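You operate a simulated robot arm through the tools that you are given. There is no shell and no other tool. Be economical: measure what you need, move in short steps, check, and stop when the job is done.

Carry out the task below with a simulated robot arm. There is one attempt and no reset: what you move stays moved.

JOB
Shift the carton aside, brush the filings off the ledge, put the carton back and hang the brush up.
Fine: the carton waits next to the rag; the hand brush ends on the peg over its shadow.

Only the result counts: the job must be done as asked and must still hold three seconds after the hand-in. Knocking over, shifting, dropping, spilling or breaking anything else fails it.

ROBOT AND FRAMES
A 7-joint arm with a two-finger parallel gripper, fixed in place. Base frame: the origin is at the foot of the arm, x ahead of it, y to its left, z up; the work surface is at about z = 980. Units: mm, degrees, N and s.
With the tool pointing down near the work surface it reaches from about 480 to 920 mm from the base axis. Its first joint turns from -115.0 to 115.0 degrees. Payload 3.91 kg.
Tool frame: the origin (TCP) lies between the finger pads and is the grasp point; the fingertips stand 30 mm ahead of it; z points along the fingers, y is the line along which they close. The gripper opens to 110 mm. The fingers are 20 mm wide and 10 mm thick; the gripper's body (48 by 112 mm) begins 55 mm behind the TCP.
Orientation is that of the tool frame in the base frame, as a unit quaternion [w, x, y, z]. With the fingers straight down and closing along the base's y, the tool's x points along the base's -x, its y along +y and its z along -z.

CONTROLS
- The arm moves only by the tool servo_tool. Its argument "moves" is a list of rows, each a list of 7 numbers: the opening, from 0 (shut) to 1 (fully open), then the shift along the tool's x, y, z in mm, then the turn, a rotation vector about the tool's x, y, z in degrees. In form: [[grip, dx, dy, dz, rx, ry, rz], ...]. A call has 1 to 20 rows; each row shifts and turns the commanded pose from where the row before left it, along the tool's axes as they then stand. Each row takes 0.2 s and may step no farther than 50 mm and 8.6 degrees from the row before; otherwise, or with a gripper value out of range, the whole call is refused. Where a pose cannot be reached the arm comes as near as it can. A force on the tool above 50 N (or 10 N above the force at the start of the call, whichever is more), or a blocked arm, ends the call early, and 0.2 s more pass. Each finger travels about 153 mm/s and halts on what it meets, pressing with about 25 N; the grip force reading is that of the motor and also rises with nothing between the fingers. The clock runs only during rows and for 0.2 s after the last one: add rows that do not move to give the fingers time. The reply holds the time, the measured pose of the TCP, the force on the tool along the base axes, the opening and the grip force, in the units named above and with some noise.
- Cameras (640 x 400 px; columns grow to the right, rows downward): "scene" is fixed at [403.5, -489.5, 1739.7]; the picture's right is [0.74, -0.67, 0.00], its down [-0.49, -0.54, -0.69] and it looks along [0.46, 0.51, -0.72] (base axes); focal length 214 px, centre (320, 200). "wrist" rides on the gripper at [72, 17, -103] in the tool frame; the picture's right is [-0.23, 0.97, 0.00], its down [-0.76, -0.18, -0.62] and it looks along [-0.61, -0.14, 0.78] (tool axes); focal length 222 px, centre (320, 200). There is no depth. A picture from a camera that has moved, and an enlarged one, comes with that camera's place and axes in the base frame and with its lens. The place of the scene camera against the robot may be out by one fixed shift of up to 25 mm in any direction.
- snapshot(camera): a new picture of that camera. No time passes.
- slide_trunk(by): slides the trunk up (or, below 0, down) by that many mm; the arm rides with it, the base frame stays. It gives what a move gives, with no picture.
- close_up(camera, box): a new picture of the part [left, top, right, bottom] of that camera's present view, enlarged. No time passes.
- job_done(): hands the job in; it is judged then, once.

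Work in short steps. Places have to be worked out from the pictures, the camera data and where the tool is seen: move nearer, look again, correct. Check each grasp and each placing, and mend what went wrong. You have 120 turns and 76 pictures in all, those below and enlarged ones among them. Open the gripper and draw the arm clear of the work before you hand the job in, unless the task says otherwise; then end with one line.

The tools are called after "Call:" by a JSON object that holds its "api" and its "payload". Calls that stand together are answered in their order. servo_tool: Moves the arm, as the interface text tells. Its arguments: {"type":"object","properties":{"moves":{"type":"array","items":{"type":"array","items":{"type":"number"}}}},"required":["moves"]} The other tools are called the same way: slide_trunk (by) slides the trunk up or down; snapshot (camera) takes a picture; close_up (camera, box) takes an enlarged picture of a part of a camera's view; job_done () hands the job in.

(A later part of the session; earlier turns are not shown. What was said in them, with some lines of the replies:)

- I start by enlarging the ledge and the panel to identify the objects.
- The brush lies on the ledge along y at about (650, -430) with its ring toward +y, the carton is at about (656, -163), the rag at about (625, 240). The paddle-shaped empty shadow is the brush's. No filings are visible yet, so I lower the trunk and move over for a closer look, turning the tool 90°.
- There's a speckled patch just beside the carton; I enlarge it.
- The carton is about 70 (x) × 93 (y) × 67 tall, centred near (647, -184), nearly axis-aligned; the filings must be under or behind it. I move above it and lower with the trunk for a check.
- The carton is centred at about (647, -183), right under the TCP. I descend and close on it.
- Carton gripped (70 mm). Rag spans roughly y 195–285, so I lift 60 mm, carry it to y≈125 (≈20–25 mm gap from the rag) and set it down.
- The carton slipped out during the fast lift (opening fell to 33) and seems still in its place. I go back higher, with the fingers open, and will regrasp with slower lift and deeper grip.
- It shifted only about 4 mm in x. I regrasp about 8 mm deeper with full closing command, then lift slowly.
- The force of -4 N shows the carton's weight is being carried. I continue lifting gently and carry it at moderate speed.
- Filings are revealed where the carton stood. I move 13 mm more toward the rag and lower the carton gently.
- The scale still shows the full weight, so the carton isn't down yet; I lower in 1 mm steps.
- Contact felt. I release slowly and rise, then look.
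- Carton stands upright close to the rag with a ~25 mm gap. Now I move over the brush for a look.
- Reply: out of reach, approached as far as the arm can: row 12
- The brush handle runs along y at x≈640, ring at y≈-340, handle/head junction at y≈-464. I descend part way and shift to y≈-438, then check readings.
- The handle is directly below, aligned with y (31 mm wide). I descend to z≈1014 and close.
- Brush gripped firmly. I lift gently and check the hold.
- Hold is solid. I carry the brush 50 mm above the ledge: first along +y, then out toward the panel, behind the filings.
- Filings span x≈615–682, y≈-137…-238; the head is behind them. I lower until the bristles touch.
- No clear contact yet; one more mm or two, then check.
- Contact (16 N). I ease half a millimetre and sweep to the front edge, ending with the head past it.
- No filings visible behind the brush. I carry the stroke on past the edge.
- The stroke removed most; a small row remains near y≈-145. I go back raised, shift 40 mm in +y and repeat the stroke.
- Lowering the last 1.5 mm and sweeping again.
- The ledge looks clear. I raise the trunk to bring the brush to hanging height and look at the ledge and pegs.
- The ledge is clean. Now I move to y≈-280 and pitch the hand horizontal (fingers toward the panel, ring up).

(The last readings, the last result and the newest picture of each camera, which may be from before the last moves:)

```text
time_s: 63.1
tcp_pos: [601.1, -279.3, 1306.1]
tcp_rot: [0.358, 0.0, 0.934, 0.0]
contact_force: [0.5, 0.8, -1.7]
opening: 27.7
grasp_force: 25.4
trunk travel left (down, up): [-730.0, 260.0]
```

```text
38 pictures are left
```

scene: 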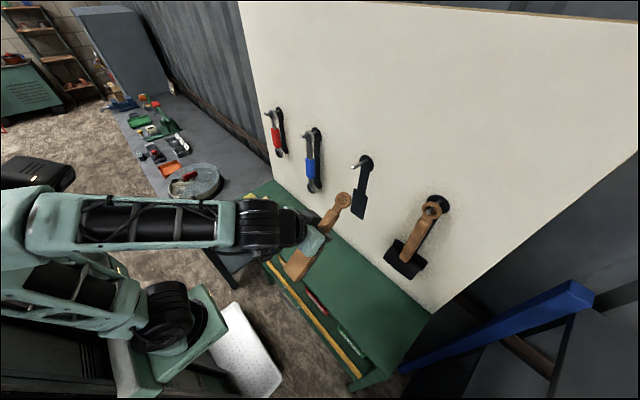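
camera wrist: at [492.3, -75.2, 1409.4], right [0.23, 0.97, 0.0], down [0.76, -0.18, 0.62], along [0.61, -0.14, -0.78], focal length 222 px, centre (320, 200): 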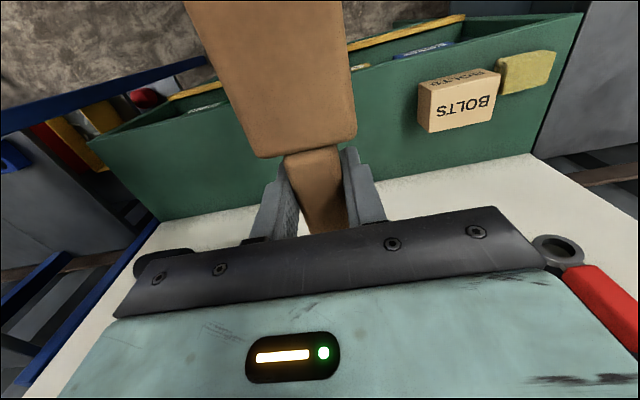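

Pitch proceeds as planned (42°). I complete the remaining 48°.

Call:
{"api": "servo_tool", "payload": {"moves": [[0, 0, 0, 0, 0, -6, 0], [0, 0, 0, 0, 0, -6, 0], [0, 0, 0, 0, 0, -6, 0], [0, 0, 0, 0, 0, -6, 0], [0, 0, 0, 0, 0, -6, 0], [0, 0, 0, 0, 0, -6, 0], [0, 0, 0, 0, 0, -6, 0], [0, 0, 0, 0, 0, -6, 0], [0, 0, 0, 0, 0, 0, 0]]}}

Call:
{"api": "snapshot", "payload": {"camera": "scene"}}

Call:
{"api": "snapshot", "payload": {"camera": "wrist"}}

```text
time_s: 65.1
tcp_pos: [601.6, -280.5, 1306.1]
tcp_rot: [0.707, 0.001, 0.707, -0.001]
contact_force: [0.4, 0.3, -2.2]
opening: 27.9
grasp_force: 25.2
trunk travel left (down, up): [-730.0, 260.0]
```

```text
37 pictures are left
```

scene: 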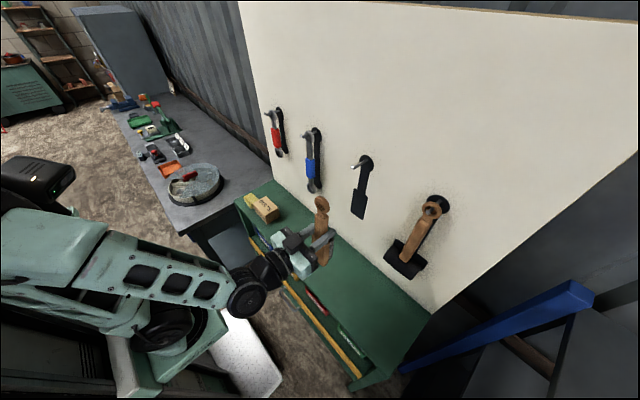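

```text
36 pictures are left
camera wrist: at [496.8, -264.5, 1233.6], right [0.0, 0.97, 0.23], down [-0.62, -0.18, 0.76], along [0.78, -0.14, 0.61], focal length 222 px, centre (320, 200)
```

wrist: 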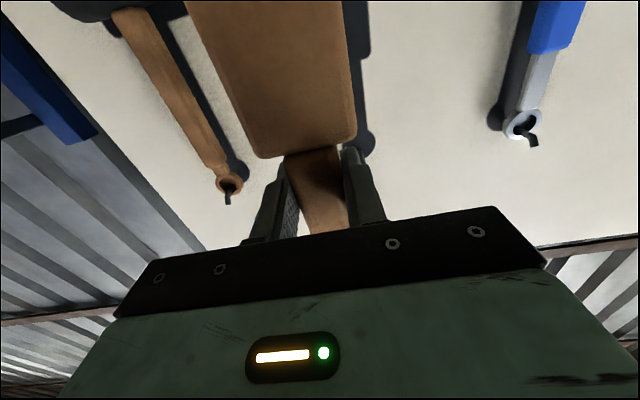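

The hand is horizontal and the brush upright. I shift 75 mm in -y to see the target peg clear of the gripper.

Call:
{"api": "servo_tool", "payload": {"moves": [[0, 0, -25, 0, 0, 0, 0], [0, 0, -25, 0, 0, 0, 0], [0, 0, -25, 0, 0, 0, 0], [0, 0, 0, 0, 0, 0, 0]]}}

Call:
{"api": "snapshot", "payload": {"camera": "wrist"}}

Call:
{"api": "close_up", "payload": {"camera": "scene", "box": [280, 130, 400, 280]}}

```text
time_s: 66.1
tcp_pos: [600.7, -355.1, 1307.0]
tcp_rot: [0.707, 0.0, 0.707, 0.0]
contact_force: [1.6, -0.3, -1.1]
opening: 27.8
grasp_force: 24.9
trunk travel left (down, up): [-730.0, 260.0]
```

```text
35 pictures are left
camera wrist: at [496.9, -338.5, 1234.2], right [0.0, 0.97, 0.23], down [-0.62, -0.18, 0.76], along [0.78, -0.14, 0.61], focal length 222 px, centre (320, 200)
```

wrist: 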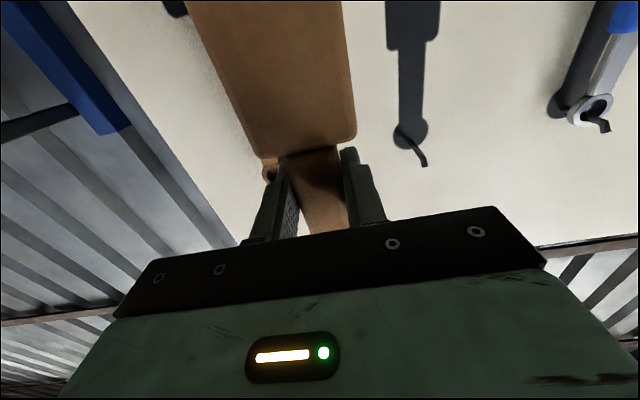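

```text
2.67 times, centred on (340, 205) of scene
camera zoom: at [403.5, -489.5, 1739.7], right [0.74, -0.67, 0.0], down [-0.49, -0.54, -0.69], along [0.46, 0.51, -0.72], focal length 572 px, centre (267, 187)
```

zoom: 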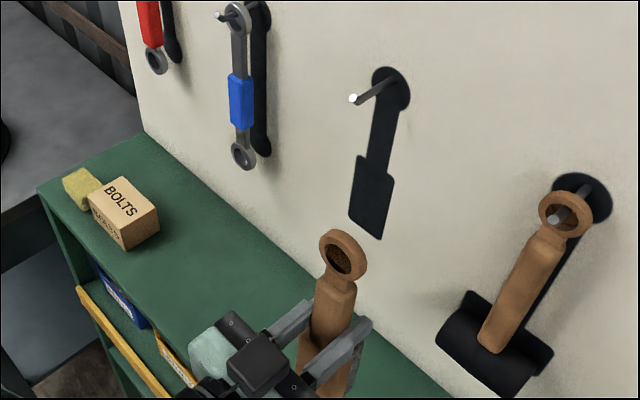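

Peg visible; I enlarge it in the wrist view.

Call:
{"api": "close_up", "payload": {"camera": "wrist", "box": [340, 80, 460, 200]}}

```text
3.33 times, centred on (400, 140) of wrist
camera zoom: at [496.9, -338.5, 1234.2], right [0.0, 0.97, 0.23], down [-0.62, -0.18, 0.76], along [0.78, -0.14, 0.61], focal length 740 px, centre (53, 400)
```

zoom: 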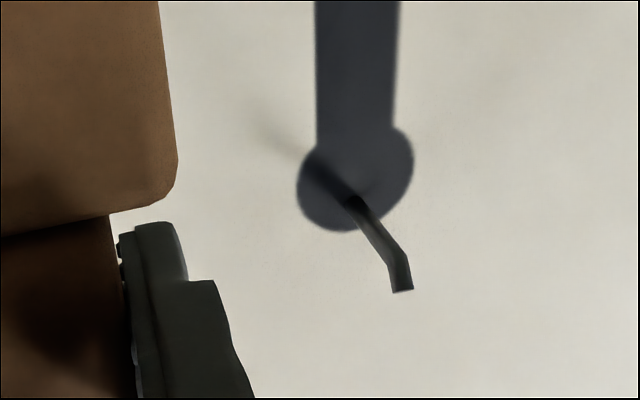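

Peg ≈ y -240, z ≈ 1396, from the panel (x≈808) out to x≈746 with an upturned tip. For triangulation I move closer and higher (x 660, z 1345) and look again.

Call:
{"api": "servo_tool", "payload": {"moves": [[0, -12, 0, 18, 0, 0, 0], [0, -13, 0, 20, 0, 0, 0], [0, -13, 0, 20, 0, 0, 0], [0, 0, 0, 0, 0, 0, 0]]}}

Call:
{"api": "close_up", "payload": {"camera": "wrist", "box": [370, 60, 530, 220]}}

Call:
{"api": "close_up", "payload": {"camera": "scene", "box": [310, 130, 410, 230]}}

```text
time_s: 67.1
tcp_pos: [658.9, -354.7, 1344.0]
tcp_rot: [0.707, 0.001, 0.707, 0.0]
contact_force: [-0.6, 0.0, -1.5]
opening: 27.6
grasp_force: 24.5
trunk travel left (down, up): [-730.0, 260.0]
```

```text
2.50 times, centred on (450, 140) of wrist
camera zoom: at [554.9, -338.7, 1272.2], right [0.0, 0.97, 0.23], down [-0.62, -0.18, 0.76], along [0.78, -0.14, 0.61], focal length 555 px, centre (-5, 350)
```

zoom: 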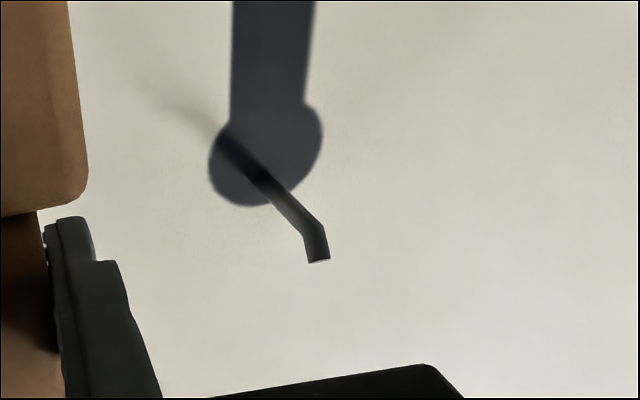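

```text
4.00 times, centred on (360, 180) of scene
camera zoom: at [403.5, -489.5, 1739.7], right [0.74, -0.67, 0.0], down [-0.49, -0.54, -0.69], along [0.46, 0.51, -0.72], focal length 858 px, centre (160, 280)
```

zoom: 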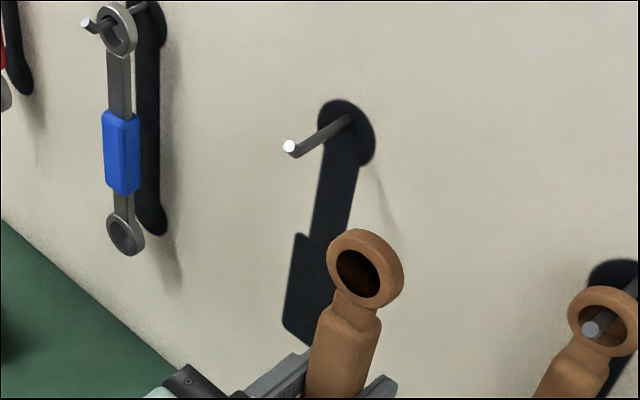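

Triangulating: peg axis y≈-241, z≈1395, from panel x≈797 to x≈753, then bent up to tip (745, -240, 1406); the ring sits ~100 mm above the TCP. I move in front of the peg first (TCP y -240, z 1306, x 690).

Call:
{"api": "servo_tool", "payload": {"moves": [[0, 8, 24, 0, 0, 0, 0], [0, 10, 30, 0, 0, 0, 0], [0, 10, 30, 0, 0, 0, 0], [0, 10, 30, 0, 0, 0, 0], [0, 0, 0, 10, 0, 0, 0], [0, 0, 0, 15, 0, 0, 0], [0, 0, 0, 6, 0, 0, 0], [0, 0, 0, 0, 0, 0, 0]]}}

Call:
{"api": "close_up", "payload": {"camera": "scene", "box": [310, 130, 410, 230]}}

```text
time_s: 68.9
tcp_pos: [689.7, -240.9, 1306.5]
tcp_rot: [0.707, 0.0, 0.707, 0.0]
contact_force: [0.7, -0.2, -1.5]
opening: 27.7
grasp_force: 25.0
trunk travel left (down, up): [-730.0, 260.0]
```

```text
4.00 times, centred on (360, 180) of scene
camera zoom: at [403.5, -489.5, 1739.7], right [0.74, -0.67, 0.0], down [-0.49, -0.54, -0.69], along [0.46, 0.51, -0.72], focal length 858 px, centre (160, 280)
```

zoom: 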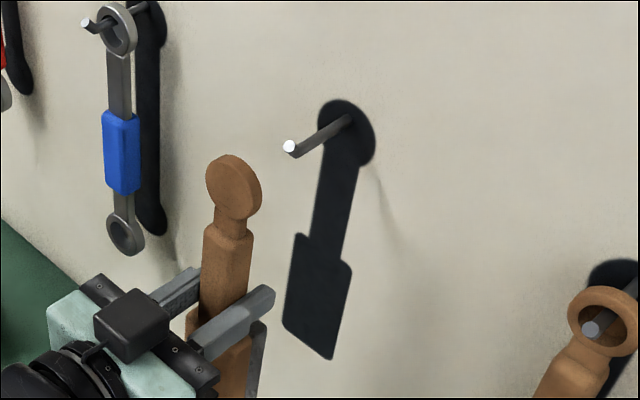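

The ring's hole now looks filled; I enlarge to examine it.

Call:
{"api": "close_up", "payload": {"camera": "scene", "box": [345, 155, 385, 195]}}

Call:
{"api": "close_up", "payload": {"camera": "wrist", "box": [160, 0, 480, 240]}}

```text
10.00 times, centred on (365, 175) of scene
camera zoom: at [403.5, -489.5, 1739.7], right [0.74, -0.67, 0.0], down [-0.49, -0.54, -0.69], along [0.46, 0.51, -0.72], focal length 2145 px, centre (-130, 450)
```

zoom: 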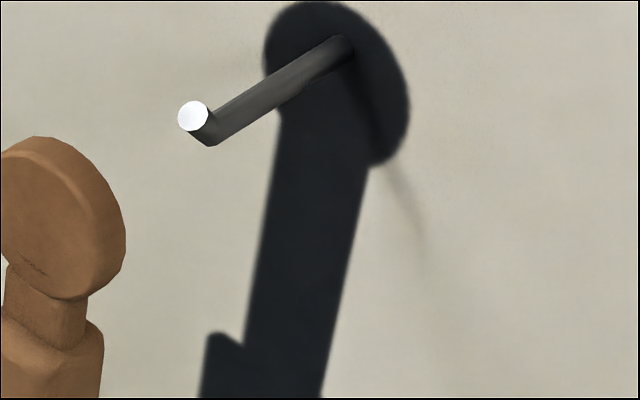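

```text
1.67 times, centred on (320, 120) of wrist
camera zoom: at [586.1, -224.7, 1233.2], right [0.0, 0.97, 0.23], down [-0.62, -0.18, 0.76], along [0.78, -0.14, 0.61], focal length 370 px, centre (320, 333)
```

zoom: 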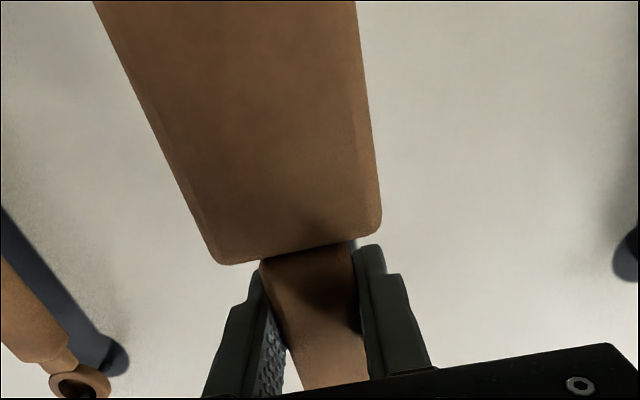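

I crop around the ring itself.

Call:
{"api": "close_up", "payload": {"camera": "scene", "box": [320, 160, 360, 200]}}

```text
10.00 times, centred on (340, 180) of scene
camera zoom: at [403.5, -489.5, 1739.7], right [0.74, -0.67, 0.0], down [-0.49, -0.54, -0.69], along [0.46, 0.51, -0.72], focal length 2145 px, centre (120, 400)
```

zoom: 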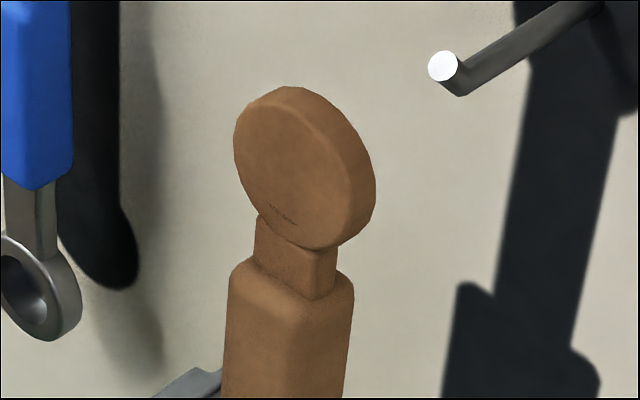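

I compare with the mallet's ring, which already hangs on its peg.

Call:
{"api": "close_up", "payload": {"camera": "scene", "box": [410, 185, 460, 235]}}

```text
8.00 times, centred on (435, 210) of scene
camera zoom: at [403.5, -489.5, 1739.7], right [0.74, -0.67, 0.0], down [-0.49, -0.54, -0.69], along [0.46, 0.51, -0.72], focal length 1716 px, centre (-600, 120)
```

zoom: 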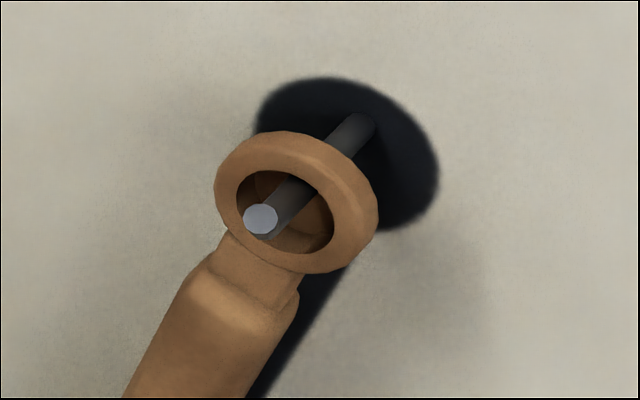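

The mallet's ring has a real through hole. I look at the brush's ring from a slightly different position (lower by 30 mm, 15 mm in -y) to understand whether its hole is open.

Call:
{"api": "servo_tool", "payload": {"moves": [[0, 15, -15, 0, 0, 0, 0], [0, 15, -15, 0, 0, 0, 0], [0, 0, 0, 0, 0, 0, 0]]}}

Call:
{"api": "close_up", "payload": {"camera": "scene", "box": [325, 165, 375, 215]}}

```text
time_s: 69.7
tcp_pos: [688.3, -271.2, 1274.2]
tcp_rot: [0.707, -0.001, 0.707, 0.001]
contact_force: [0.1, 0.4, -0.9]
opening: 27.7
grasp_force: 25.0
trunk travel left (down, up): [-730.0, 260.0]
```

```text
8.00 times, centred on (350, 190) of scene
camera zoom: at [403.5, -489.5, 1739.7], right [0.74, -0.67, 0.0], down [-0.49, -0.54, -0.69], along [0.46, 0.51, -0.72], focal length 1716 px, centre (80, 280)
```

zoom: 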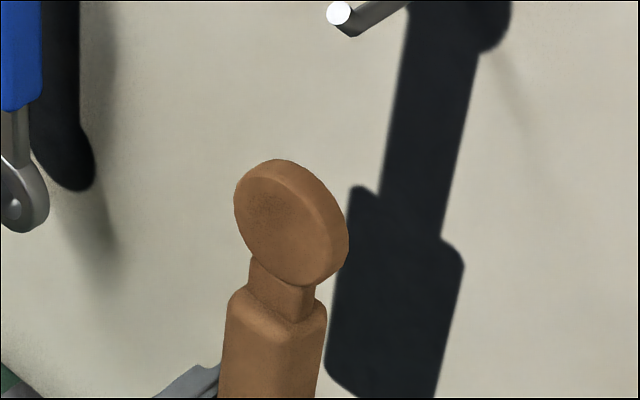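

Inconclusive from pictures (likely a rendering effect), so I test gently: align the ring with the peg tip and advance in small steps watching the force.

Call:
{"api": "servo_tool", "payload": {"moves": [[0, -15, 15, 0, 0, 0, 0], [0, -15, 15, 0, 0, 0, 0], [0, -1, 0, 10, 0, 0, 0], [0, 0, 0, 10, 0, 0, 0], [0, 0, 0, 8, 0, 0, 0], [0, 0, 0, 0, 0, 0, 0]]}}

Call:
{"api": "close_up", "payload": {"camera": "scene", "box": [330, 145, 380, 195]}}

```text
time_s: 71.1
tcp_pos: [718.7, -242.8, 1306.0]
tcp_rot: [0.707, -0.001, 0.707, 0.001]
contact_force: [0.0, 0.1, -1.0]
opening: 27.7
grasp_force: 25.0
trunk travel left (down, up): [-730.0, 260.0]
```

```text
8.00 times, centred on (355, 170) of scene
camera zoom: at [403.5, -489.5, 1739.7], right [0.74, -0.67, 0.0], down [-0.49, -0.54, -0.69], along [0.46, 0.51, -0.72], focal length 1716 px, centre (40, 440)
```

zoom: 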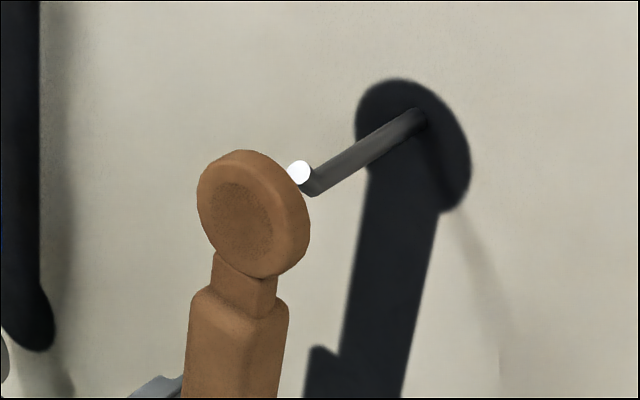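

The ring centre projects to line up with the peg tip after about 20 mm of advance. I advance slowly and watch the force.

Call:
{"api": "servo_tool", "payload": {"moves": [[0, 0, 0, 4, 0, 0, 0], [0, 0, 0, 4, 0, 0, 0], [0, 0, 0, 4, 0, 0, 0], [0, 0, 0, 3, 0, 0, 0], [0, 0, 0, 3, 0, 0, 0], [0, 0, 0, 2, 0, 0, 0], [0, 0, 0, 0, 0, 0, 0]]}}

Call:
{"api": "close_up", "payload": {"camera": "scene", "box": [330, 145, 380, 195]}}

```text
time_s: 72.7
tcp_pos: [738.4, -242.2, 1306.0]
tcp_rot: [0.707, 0.0, 0.707, 0.0]
contact_force: [0.4, -0.8, -1.3]
opening: 27.7
grasp_force: 25.6
trunk travel left (down, up): [-730.0, 260.0]
```

```text
8.00 times, centred on (355, 170) of scene
camera zoom: at [403.5, -489.5, 1739.7], right [0.74, -0.67, 0.0], down [-0.49, -0.54, -0.69], along [0.46, 0.51, -0.72], focal length 1716 px, centre (40, 440)
```

zoom: 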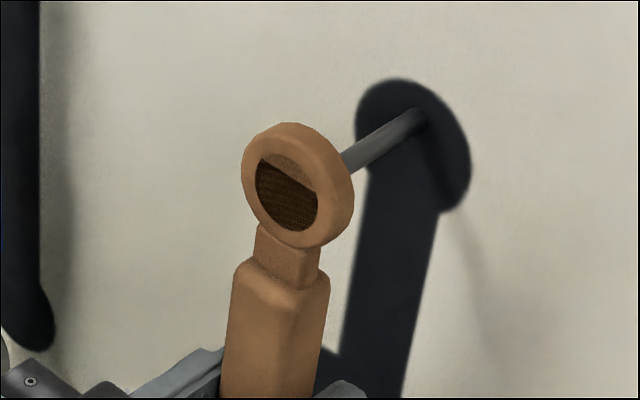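

No contact yet. I continue in 2 mm steps.

Call:
{"api": "servo_tool", "payload": {"moves": [[0, 0, 0, 2, 0, 0, 0], [0, 0, 0, 2, 0, 0, 0], [0, 0, 0, 2, 0, 0, 0], [0, 0, 0, 0, 0, 0, 0]]}}

Call:
{"api": "close_up", "payload": {"camera": "scene", "box": [330, 145, 380, 195]}}

```text
time_s: 73.7
tcp_pos: [744.4, -242.4, 1306.1]
tcp_rot: [0.707, 0.001, 0.707, 0.0]
contact_force: [0.7, -0.9, -1.0]
opening: 28.0
grasp_force: 25.4
trunk travel left (down, up): [-730.0, 260.0]
```

```text
8.00 times, centred on (355, 170) of scene
camera zoom: at [403.5, -489.5, 1739.7], right [0.74, -0.67, 0.0], down [-0.49, -0.54, -0.69], along [0.46, 0.51, -0.72], focal length 1716 px, centre (40, 440)
```

zoom: 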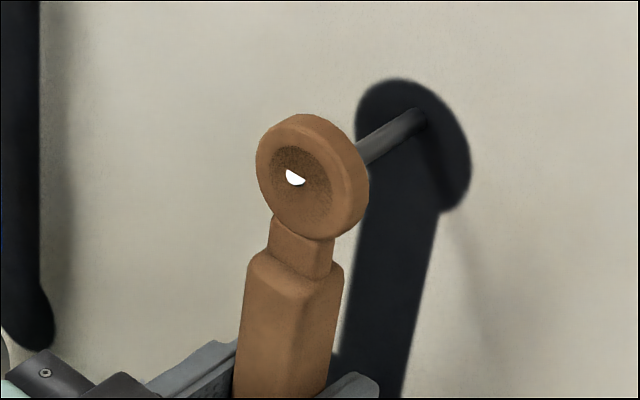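

The tip comes through freely with no force: the hole is open (the film is only visual). I continue along the bend: forward with a slight drop.

Call:
{"api": "servo_tool", "payload": {"moves": [[0, 1, 0, 2, 0, 0, 0], [0, 2, 0, 2, 0, 0, 0], [0, 2, 0, 3, 0, 0, 0], [0, 2, 0, 3, 0, 0, 0], [0, 1, 0, 3, 0, 0, 0], [0, 0, 0, 0, 0, 0, 0]]}}

Call:
{"api": "close_up", "payload": {"camera": "scene", "box": [330, 145, 380, 195]}}

```text
time_s: 75.1
tcp_pos: [755.7, -241.6, 1297.8]
tcp_rot: [0.707, 0.0, 0.707, 0.0]
contact_force: [-0.7, 0.5, -2.0]
opening: 27.4
grasp_force: 24.9
trunk travel left (down, up): [-730.0, 260.0]
```

```text
8.00 times, centred on (355, 170) of scene
camera zoom: at [403.5, -489.5, 1739.7], right [0.74, -0.67, 0.0], down [-0.49, -0.54, -0.69], along [0.46, 0.51, -0.72], focal length 1716 px, centre (40, 440)
```

zoom: 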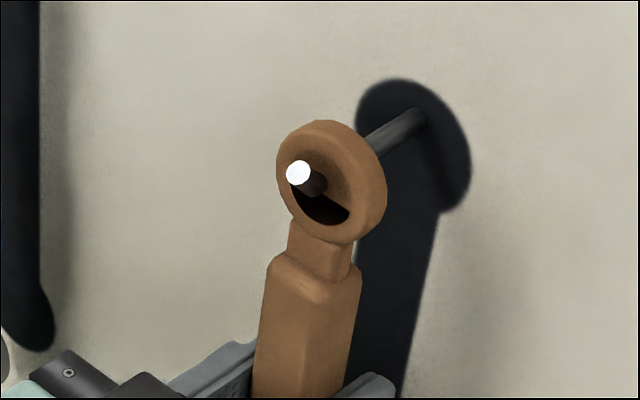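

The peg is through. I advance another 8 mm, then lower gently until the ring rests on the peg.

Call:
{"api": "servo_tool", "payload": {"moves": [[0, 0.5, 0, 3, 0, 0, 0], [0, 0.5, 0, 3, 0, 0, 0], [0, 0, 0, 2, 0, 0, 0], [0, 2, 0, 0, 0, 0, 0], [0, 2, 0, 0, 0, 0, 0], [0, 1, 0, 0, 0, 0, 0], [0, 0, 0, 0, 0, 0, 0]]}}

Call:
{"api": "close_up", "payload": {"camera": "scene", "box": [330, 145, 380, 195]}}

```text
time_s: 76.7
tcp_pos: [762.8, -240.8, 1293.5]
tcp_rot: [0.707, 0.0, 0.707, 0.0]
contact_force: [0.4, -0.4, -1.5]
opening: 27.7
grasp_force: 25.0
trunk travel left (down, up): [-730.0, 260.0]
```

```text
8.00 times, centred on (355, 170) of scene
camera zoom: at [403.5, -489.5, 1739.7], right [0.74, -0.67, 0.0], down [-0.49, -0.54, -0.69], along [0.46, 0.51, -0.72], focal length 1716 px, centre (40, 440)
```

zoom: 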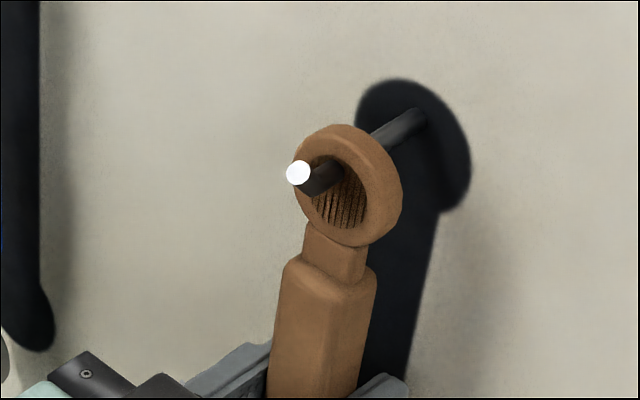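

Still hanging free on the gripper; I lower further in 1 mm steps watching the force.

Call:
{"api": "servo_tool", "payload": {"moves": [[0, 1, 0, 0, 0, 0, 0], [0, 1, 0, 0, 0, 0, 0], [0, 1, 0, 0, 0, 0, 0], [0, 0, 0, 0, 0, 0, 0]]}}

```text
time_s: 77.7
tcp_pos: [764.0, -241.9, 1292.2]
tcp_rot: [0.709, 0.0, 0.706, 0.0]
contact_force: [5.6, -1.7, 16.7]
opening: 27.6
grasp_force: 24.7
trunk travel left (down, up): [-730.0, 260.0]
```

Ring rests on the peg. I ease off 1 mm and open the fingers.

Call:
{"api": "servo_tool", "payload": {"moves": [[0, -1, 0, 0, 0, 0, 0], [0, 0, 0, 0, 0, 0, 0], [0.35, 0, 0, 0, 0, 0, 0], [0.5, 0, 0, 0, 0, 0, 0], [0.5, 0, 0, 0, 0, 0, 0], [0.5, 0, 0, 0, 0, 0, 0]]}}

Call:
{"api": "close_up", "payload": {"camera": "scene", "box": [310, 140, 410, 240]}}

```text
time_s: 79.1
tcp_pos: [764.3, -241.1, 1291.2]
tcp_rot: [0.707, 0.001, 0.707, -0.001]
contact_force: [-0.4, 0.4, -0.3]
opening: 54.9
grasp_force: 0.0
trunk travel left (down, up): [-730.0, 260.0]
```

```text
4.00 times, centred on (360, 190) of scene
camera zoom: at [403.5, -489.5, 1739.7], right [0.74, -0.67, 0.0], down [-0.49, -0.54, -0.69], along [0.46, 0.51, -0.72], focal length 858 px, centre (160, 240)
```

zoom: 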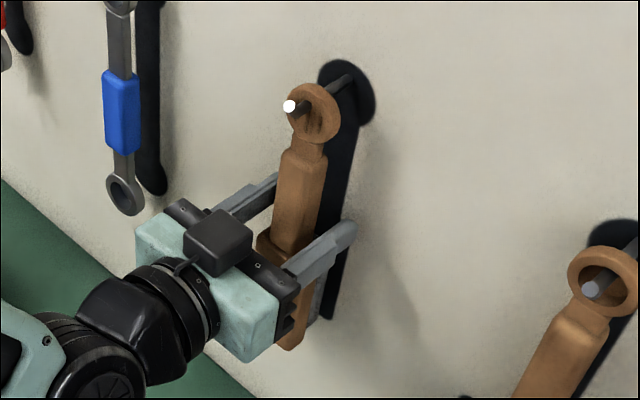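

The brush hangs by its ring. I withdraw straight back.

Call:
{"api": "servo_tool", "payload": {"moves": [[0.6, 0, 0, -6, 0, 0, 0], [0.6, 0, 0, -12, 0, 0, 0], [0.6, 0, 0, -20, 0, 0, 0], [0.6, 0, 0, -30, 0, 0, 0], [0.6, 0, 0, -30, 0, 0, 0], [0.6, 0, 0, -30, 0, 0, 0], [0.6, 0, 0, 0, 0, 0, 0]]}}

Call:
{"api": "snapshot", "payload": {"camera": "scene"}}

Call:
{"api": "snapshot", "payload": {"camera": "wrist"}}

```text
time_s: 80.7
tcp_pos: [637.0, -243.4, 1291.8]
tcp_rot: [0.706, 0.0, 0.708, -0.001]
contact_force: [0.1, 0.1, 0.7]
opening: 65.8
grasp_force: 0.0
out of reach, approached as far as the arm can: row 6
trunk travel left (down, up): [-730.0, 260.0]
```

```text
18 pictures are left
```

scene: 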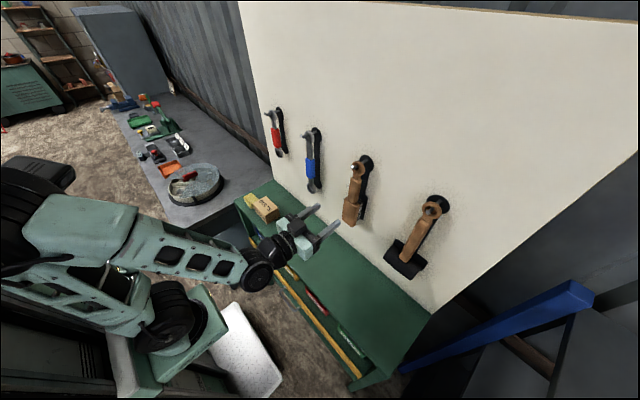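

```text
17 pictures are left
camera wrist: at [534.0, -227.4, 1219.8], right [0.0, 0.97, 0.23], down [-0.62, -0.18, 0.76], along [0.78, -0.14, 0.61], focal length 222 px, centre (320, 200)
```

wrist: 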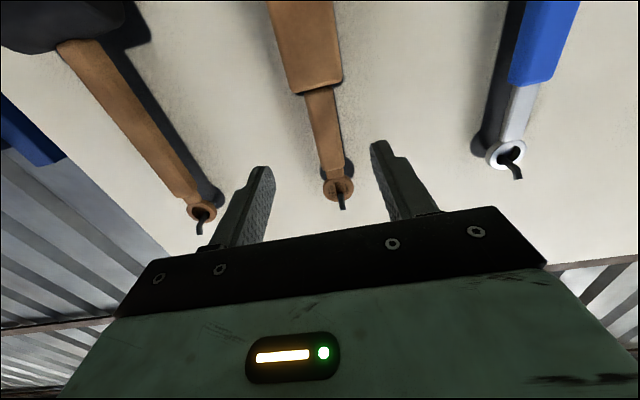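

The brush hangs well over its shadow. Now I pitch the hand back down and yaw it for the carton.

Call:
{"api": "servo_tool", "payload": {"moves": [[0.6, 0, 0, 0, 0, 8.1818, 0], [0.6, 0, 0, 0, 0, 8.1818, 0], [0.6, 0, 0, 0, 0, 8.1818, 0], [0.6, 0, 0, 0, 0, 8.1818, 0], [0.6, 0, 0, 0, 0, 8.1818, 0], [0.6, 0, 0, 0, 0, 8.1818, 0], [0.6, 0, 0, 0, 0, 8.1818, 0], [0.6, 0, 0, 0, 0, 8.1818, 0], [0.6, 0, 0, 0, 0, 8.1818, 0], [0.6, 0, 0, 0, 0, 8.1818, 0], [0.6, 0, 0, 0, 0, 8.1818, 0], [0.6, 0, 0, 0, 0, 0, 0]]}}

Call:
{"api": "servo_tool", "payload": {"moves": [[0.8, 0, 0, 0, 0, 0, -8.1818], [1, 0, 0, 0, 0, 0, -8.1818], [1, 0, 0, 0, 0, 0, -8.1818], [1, 0, 0, 0, 0, 0, -8.1818], [1, 0, 0, 0, 0, 0, -8.1818], [1, 0, 0, 0, 0, 0, -8.1818], [1, 0, 0, 0, 0, 0, -8.1818], [1, 0, 0, 0, 0, 0, -8.1818], [1, 0, 0, 0, 0, 0, -8.1818], [1, 0, 0, 0, 0, 0, -8.1818], [1, 0, 0, 0, 0, 0, -8.1818], [1, 0, 0, 0, 0, 0, 0]]}}

```text
time_s: 83.3
tcp_pos: [639.2, -244.6, 1292.7]
tcp_rot: [-0.001, 0.0, 1.0, 0.0]
contact_force: [1.0, -0.7, -0.6]
opening: 65.8
grasp_force: 0.1
trunk travel left (down, up): [-730.0, 260.0]
```

```text
time_s: 85.9
tcp_pos: [639.3, -244.3, 1293.6]
tcp_rot: [-0.001, 0.708, -0.706, 0.0]
contact_force: [-0.5, 0.5, -0.5]
opening: 109.9
grasp_force: 0.1
trunk travel left (down, up): [-730.0, 260.0]
```

Orientation restored. I move over the carton and lower the trunk by 155.

Call:
{"api": "servo_tool", "payload": {"moves": [[1, -40.5, -0.7, 0, 0, 0, 0], [1, -40.5, -0.7, 0, 0, 0, 0], [1, -40.5, -0.7, 0, 0, 0, 0], [1, -40.5, -0.7, 0, 0, 0, 0], [1, -40.5, -0.7, 0, 0, 0, 0], [1, -40.5, -0.7, 0, 0, 0, 0], [1, -40.5, -0.7, 0, 0, 0, 0], [1, -40.5, -0.7, 0, 0, 0, 0], [1, -40.5, -0.7, 0, 0, 0, 0], [1, 0, 0, 0, 0, 0, 0]]}}

Call:
{"api": "slide_trunk", "payload": {"by": -155}}

Call:
{"api": "snapshot", "payload": {"camera": "wrist"}}

```text
time_s: 88.1
tcp_pos: [647.0, 120.8, 1293.0]
tcp_rot: [0.0, -0.707, 0.707, 0.0]
contact_force: [0.2, -0.1, -0.4]
opening: 110.2
grasp_force: 0.0
trunk travel left (down, up): [-730.0, 260.0]
```

```text
time_s: 89.9
tcp_pos: [647.5, 120.5, 1138.3]
tcp_rot: [-0.001, -0.707, 0.707, 0.0]
contact_force: [0.4, -0.7, 1.0]
opening: 110.0
grasp_force: 0.0
trunk travel left (down, up): [-575.0, 415.0]
```

```text
16 pictures are left
camera wrist: at [629.5, 48.2, 1241.1], right [-0.97, 0.23, 0.0], down [0.18, 0.76, 0.62], along [0.14, 0.61, -0.78], focal length 222 px, centre (320, 200)
```

wrist: 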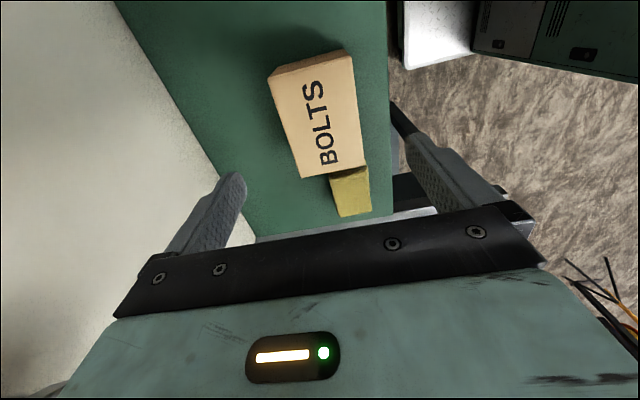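

Carton unchanged. I descend, grip fully, and lift slowly.

Call:
{"api": "servo_tool", "payload": {"moves": [[1, 0, 1.5, 40, 0, 0, 0], [1, 0, 0, 40, 0, 0, 0], [1, 0, 0, 35, 0, 0, 0], [1, 0, 0, 6, 0, 0, 0], [1, 0, 0, 0, 0, 0, 0], [0, 0, 0, 0, 0, 0, 0], [0, 0, 0, 0, 0, 0, 0], [0, 0, 0, 0, 0, 0, 0], [0, 0, 0, -2, 0, 0, 0], [0, 0, 0, -3, 0, 0, 0], [0, 0, 0, -4, 0, 0, 0], [0, 0, 0, -5, 0, 0, 0], [0, 0, 0, -6, 0, 0, 0], [0, 0, 0, -8, 0, 0, 0], [0, 0, 0, -8, 0, 0, 0], [0, 0, 0, -6, 0, 0, 0], [0, 0, 0, 0, 0, 0, 0]]}}

```text
time_s: 93.5
tcp_pos: [646.1, 121.7, 1059.4]
tcp_rot: [0.0, 0.707, -0.707, 0.0]
contact_force: [0.1, -0.7, -5.6]
opening: 69.6
grasp_force: 24.9
trunk travel left (down, up): [-575.0, 415.0]
```

Carton held. I carry it back 304 mm in -y and 3 mm in +x to its original spot.

Call:
{"api": "servo_tool", "payload": {"moves": [[0, 8, 0, 0, 0, 0, 0], [0, 16, 0, 0, 0, 0, 0], [0, 22, 0, 0, 0, 0, 0], [0, 22, 0, 0, 0, 0, 0], [0, 22, 0, 0, 0, 0, 0], [0, 22, 0, 0, 0, 0, 0], [0, 22, -1, 0, 0, 0, 0], [0, 22, -1, 0, 0, 0, 0], [0, 22, -1, 0, 0, 0, 0], [0, 22, 0, 0, 0, 0, 0], [0, 22, 0, 0, 0, 0, 0], [0, 22, 0, 0, 0, 0, 0], [0, 22, 0, 0, 0, 0, 0], [0, 22, 0, 0, 0, 0, 0], [0, 10, 0, 0, 0, 0, 0], [0, 6, 0, 0, 0, 0, 0], [0, 0, 0, 0, 0, 0, 0]]}}

Call:
{"api": "close_up", "payload": {"camera": "scene", "box": [250, 190, 390, 310]}}

```text
time_s: 97.1
tcp_pos: [649.0, -181.1, 1057.6]
tcp_rot: [0.001, 0.707, -0.707, 0.0]
contact_force: [0.3, 0.3, -4.8]
opening: 69.7
grasp_force: 25.1
trunk travel left (down, up): [-575.0, 415.0]
```

```text
3.33 times, centred on (320, 250) of scene
camera zoom: at [403.5, -489.5, 1739.7], right [0.74, -0.67, 0.0], down [-0.49, -0.54, -0.69], along [0.46, 0.51, -0.72], focal length 715 px, centre (320, 33)
```

zoom: 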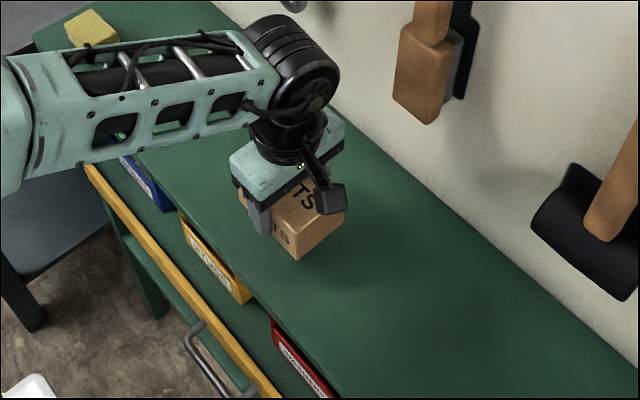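

The spot is clean. I lower to just above contact, then in 1 mm steps.

Call:
{"api": "servo_tool", "payload": {"moves": [[0, 1, 0, 6, 0, 0, 0], [0, 0, 0, 8, 0, 0, 0], [0, 0, 0, 8, 0, 0, 0], [0, 0, 0, 8, 0, 0, 0], [0, 0, 0, 6, 0, 0, 0], [0, 0, 0, 3, 0, 0, 0], [0, 0, 0, 1, 0, 0, 0], [0, 0, 0, 0, 0, 0, 0]]}}

Call:
{"api": "servo_tool", "payload": {"moves": [[0, 0, 0, 1, 0, 0, 0], [0, 0, 0, 1, 0, 0, 0], [0, 0, 0, 0, 0, 0, 0]]}}

```text
time_s: 98.9
tcp_pos: [647.6, -184.7, 1017.0]
tcp_rot: [0.001, -0.707, 0.707, 0.0]
contact_force: [-0.3, 0.0, -4.4]
opening: 70.1
grasp_force: 24.9
trunk travel left (down, up): [-575.0, 415.0]
```

```text
time_s: 99.7
tcp_pos: [647.3, -184.1, 1015.6]
tcp_rot: [0.001, 0.707, -0.707, 0.0]
contact_force: [0.4, 0.3, -5.1]
opening: 69.8
grasp_force: 25.3
trunk travel left (down, up): [-575.0, 415.0]
```

Still carrying the weight; lowering a bit more.

Call:
{"api": "servo_tool", "payload": {"moves": [[0, 0, 0, 1, 0, 0, 0], [0, 0, 0, 0, 0, 0, 0]]}}

```text
time_s: 100.3
tcp_pos: [647.8, -184.3, 1017.0]
tcp_rot: [0.0, -0.707, 0.708, -0.001]
contact_force: [-5.9, -0.1, 9.5]
opening: 69.8
grasp_force: 25.0
trunk travel left (down, up): [-575.0, 415.0]
```

Contact. I release and rise, then check.

Call:
{"api": "servo_tool", "payload": {"moves": [[0, 0, 0, -1, 0, 0, 0], [0.7, 0, 0, 0, 0, 0, 0], [1, 0, 0, 0, 0, 0, 0], [1, 0, 0, 0, 0, 0, 0], [1, 0, 0, -30, 0, 0, 0], [1, 0, 0, -40, 0, 0, 0], [1, 0, 0, -45, 0, 0, 0], [1, 0, 0, -12, 0, 0, 0], [1, 0, 0, 0, 0, 0, 0]]}}

Call:
{"api": "snapshot", "payload": {"camera": "wrist"}}

Call:
{"api": "close_up", "payload": {"camera": "scene", "box": [260, 200, 380, 300]}}

```text
time_s: 102.3
tcp_pos: [650.6, -183.1, 1143.4]
tcp_rot: [0.0, -0.707, 0.707, 0.0]
contact_force: [-0.1, 0.2, 0.8]
opening: 110.0
grasp_force: 0.0
trunk travel left (down, up): [-575.0, 415.0]
```

```text
14 pictures are left
camera wrist: at [632.3, -256.8, 1245.5], right [-0.97, 0.23, 0.0], down [0.18, 0.76, 0.62], along [0.14, 0.61, -0.78], focal length 222 px, centre (320, 200)
```

wrist: 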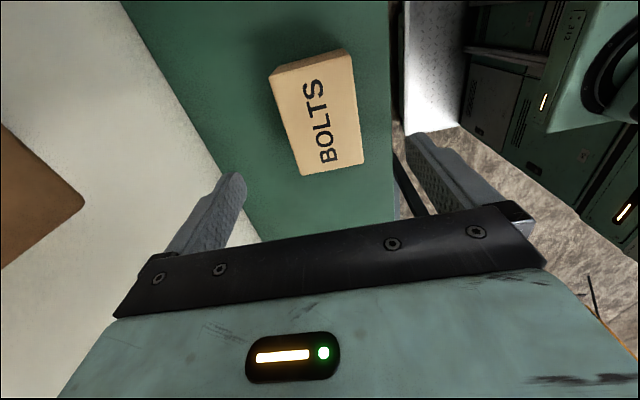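

```text
4.00 times, centred on (320, 250) of scene
camera zoom: at [403.5, -489.5, 1739.7], right [0.74, -0.67, 0.0], down [-0.49, -0.54, -0.69], along [0.46, 0.51, -0.72], focal length 858 px, centre (320, 0)
```

zoom: 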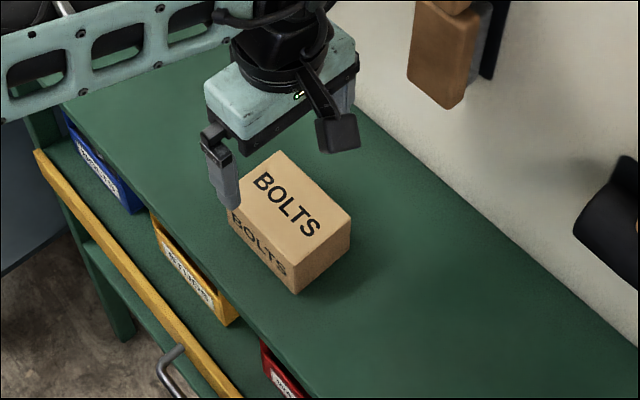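

The carton's corner matches its original picture position within a pixel. I withdraw upward and back, and take a final look.

Call:
{"api": "slide_trunk", "payload": {"by": 250}}

Call:
{"api": "servo_tool", "payload": {"moves": [[1, -40, 5, 0, 0, 0, 0], [1, -40, 10, 0, 0, 0, 0], [1, -40, 10, 0, 0, 0, 0], [1, -40, 10, 0, 0, 0, 0], [1, -40, 10, 0, 0, 0, 0], [1, 0, 0, 0, 0, 0, 0]]}}

Call:
{"api": "snapshot", "payload": {"camera": "scene"}}

Call:
{"api": "close_up", "payload": {"camera": "scene", "box": [270, 100, 450, 330]}}

```text
time_s: 104.8
tcp_pos: [650.0, -183.8, 1391.4]
tcp_rot: [0.0, -0.707, 0.707, 0.0]
contact_force: [0.1, 0.3, -0.9]
opening: 110.1
grasp_force: 0.1
trunk travel left (down, up): [-825.0, 165.0]
```

```text
time_s: 106.2
tcp_pos: [604.2, 16.8, 1391.2]
tcp_rot: [0.0, -0.707, 0.707, 0.0]
contact_force: [-0.8, 0.2, -0.8]
opening: 110.1
grasp_force: 0.1
trunk travel left (down, up): [-825.0, 165.0]
```

```text
12 pictures are left
```

scene: 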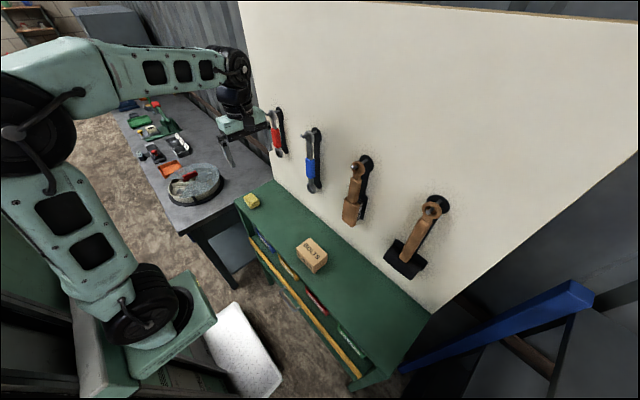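

```text
1.74 times, centred on (360, 215) of scene
camera zoom: at [403.5, -489.5, 1739.7], right [0.74, -0.67, 0.0], down [-0.49, -0.54, -0.69], along [0.46, 0.51, -0.72], focal length 373 px, centre (250, 174)
```

zoom: 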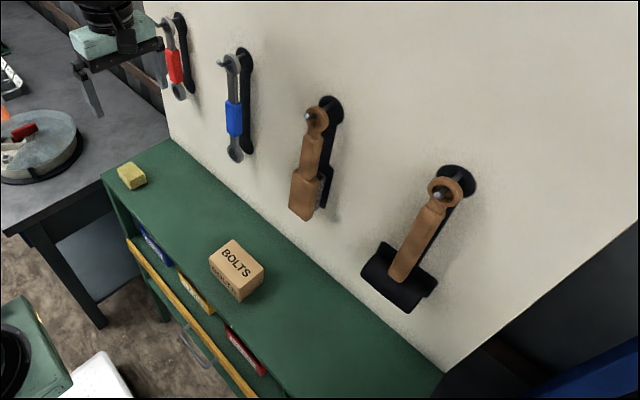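

Everything is in place: the ledge is clean, the carton is back, the brush hangs over its shadow, and the rag and other tools are undisturbed. I hand in.

Call:
{"api": "job_done", "payload": {}}

```text
The job is handed in.
```

The filings are off the ledge, the carton is back within a few millimetres of its old place, and the brush hangs on the peg over its shadow; the carton slipped from the gripper once on the first lift but only shifted about 4 mm.
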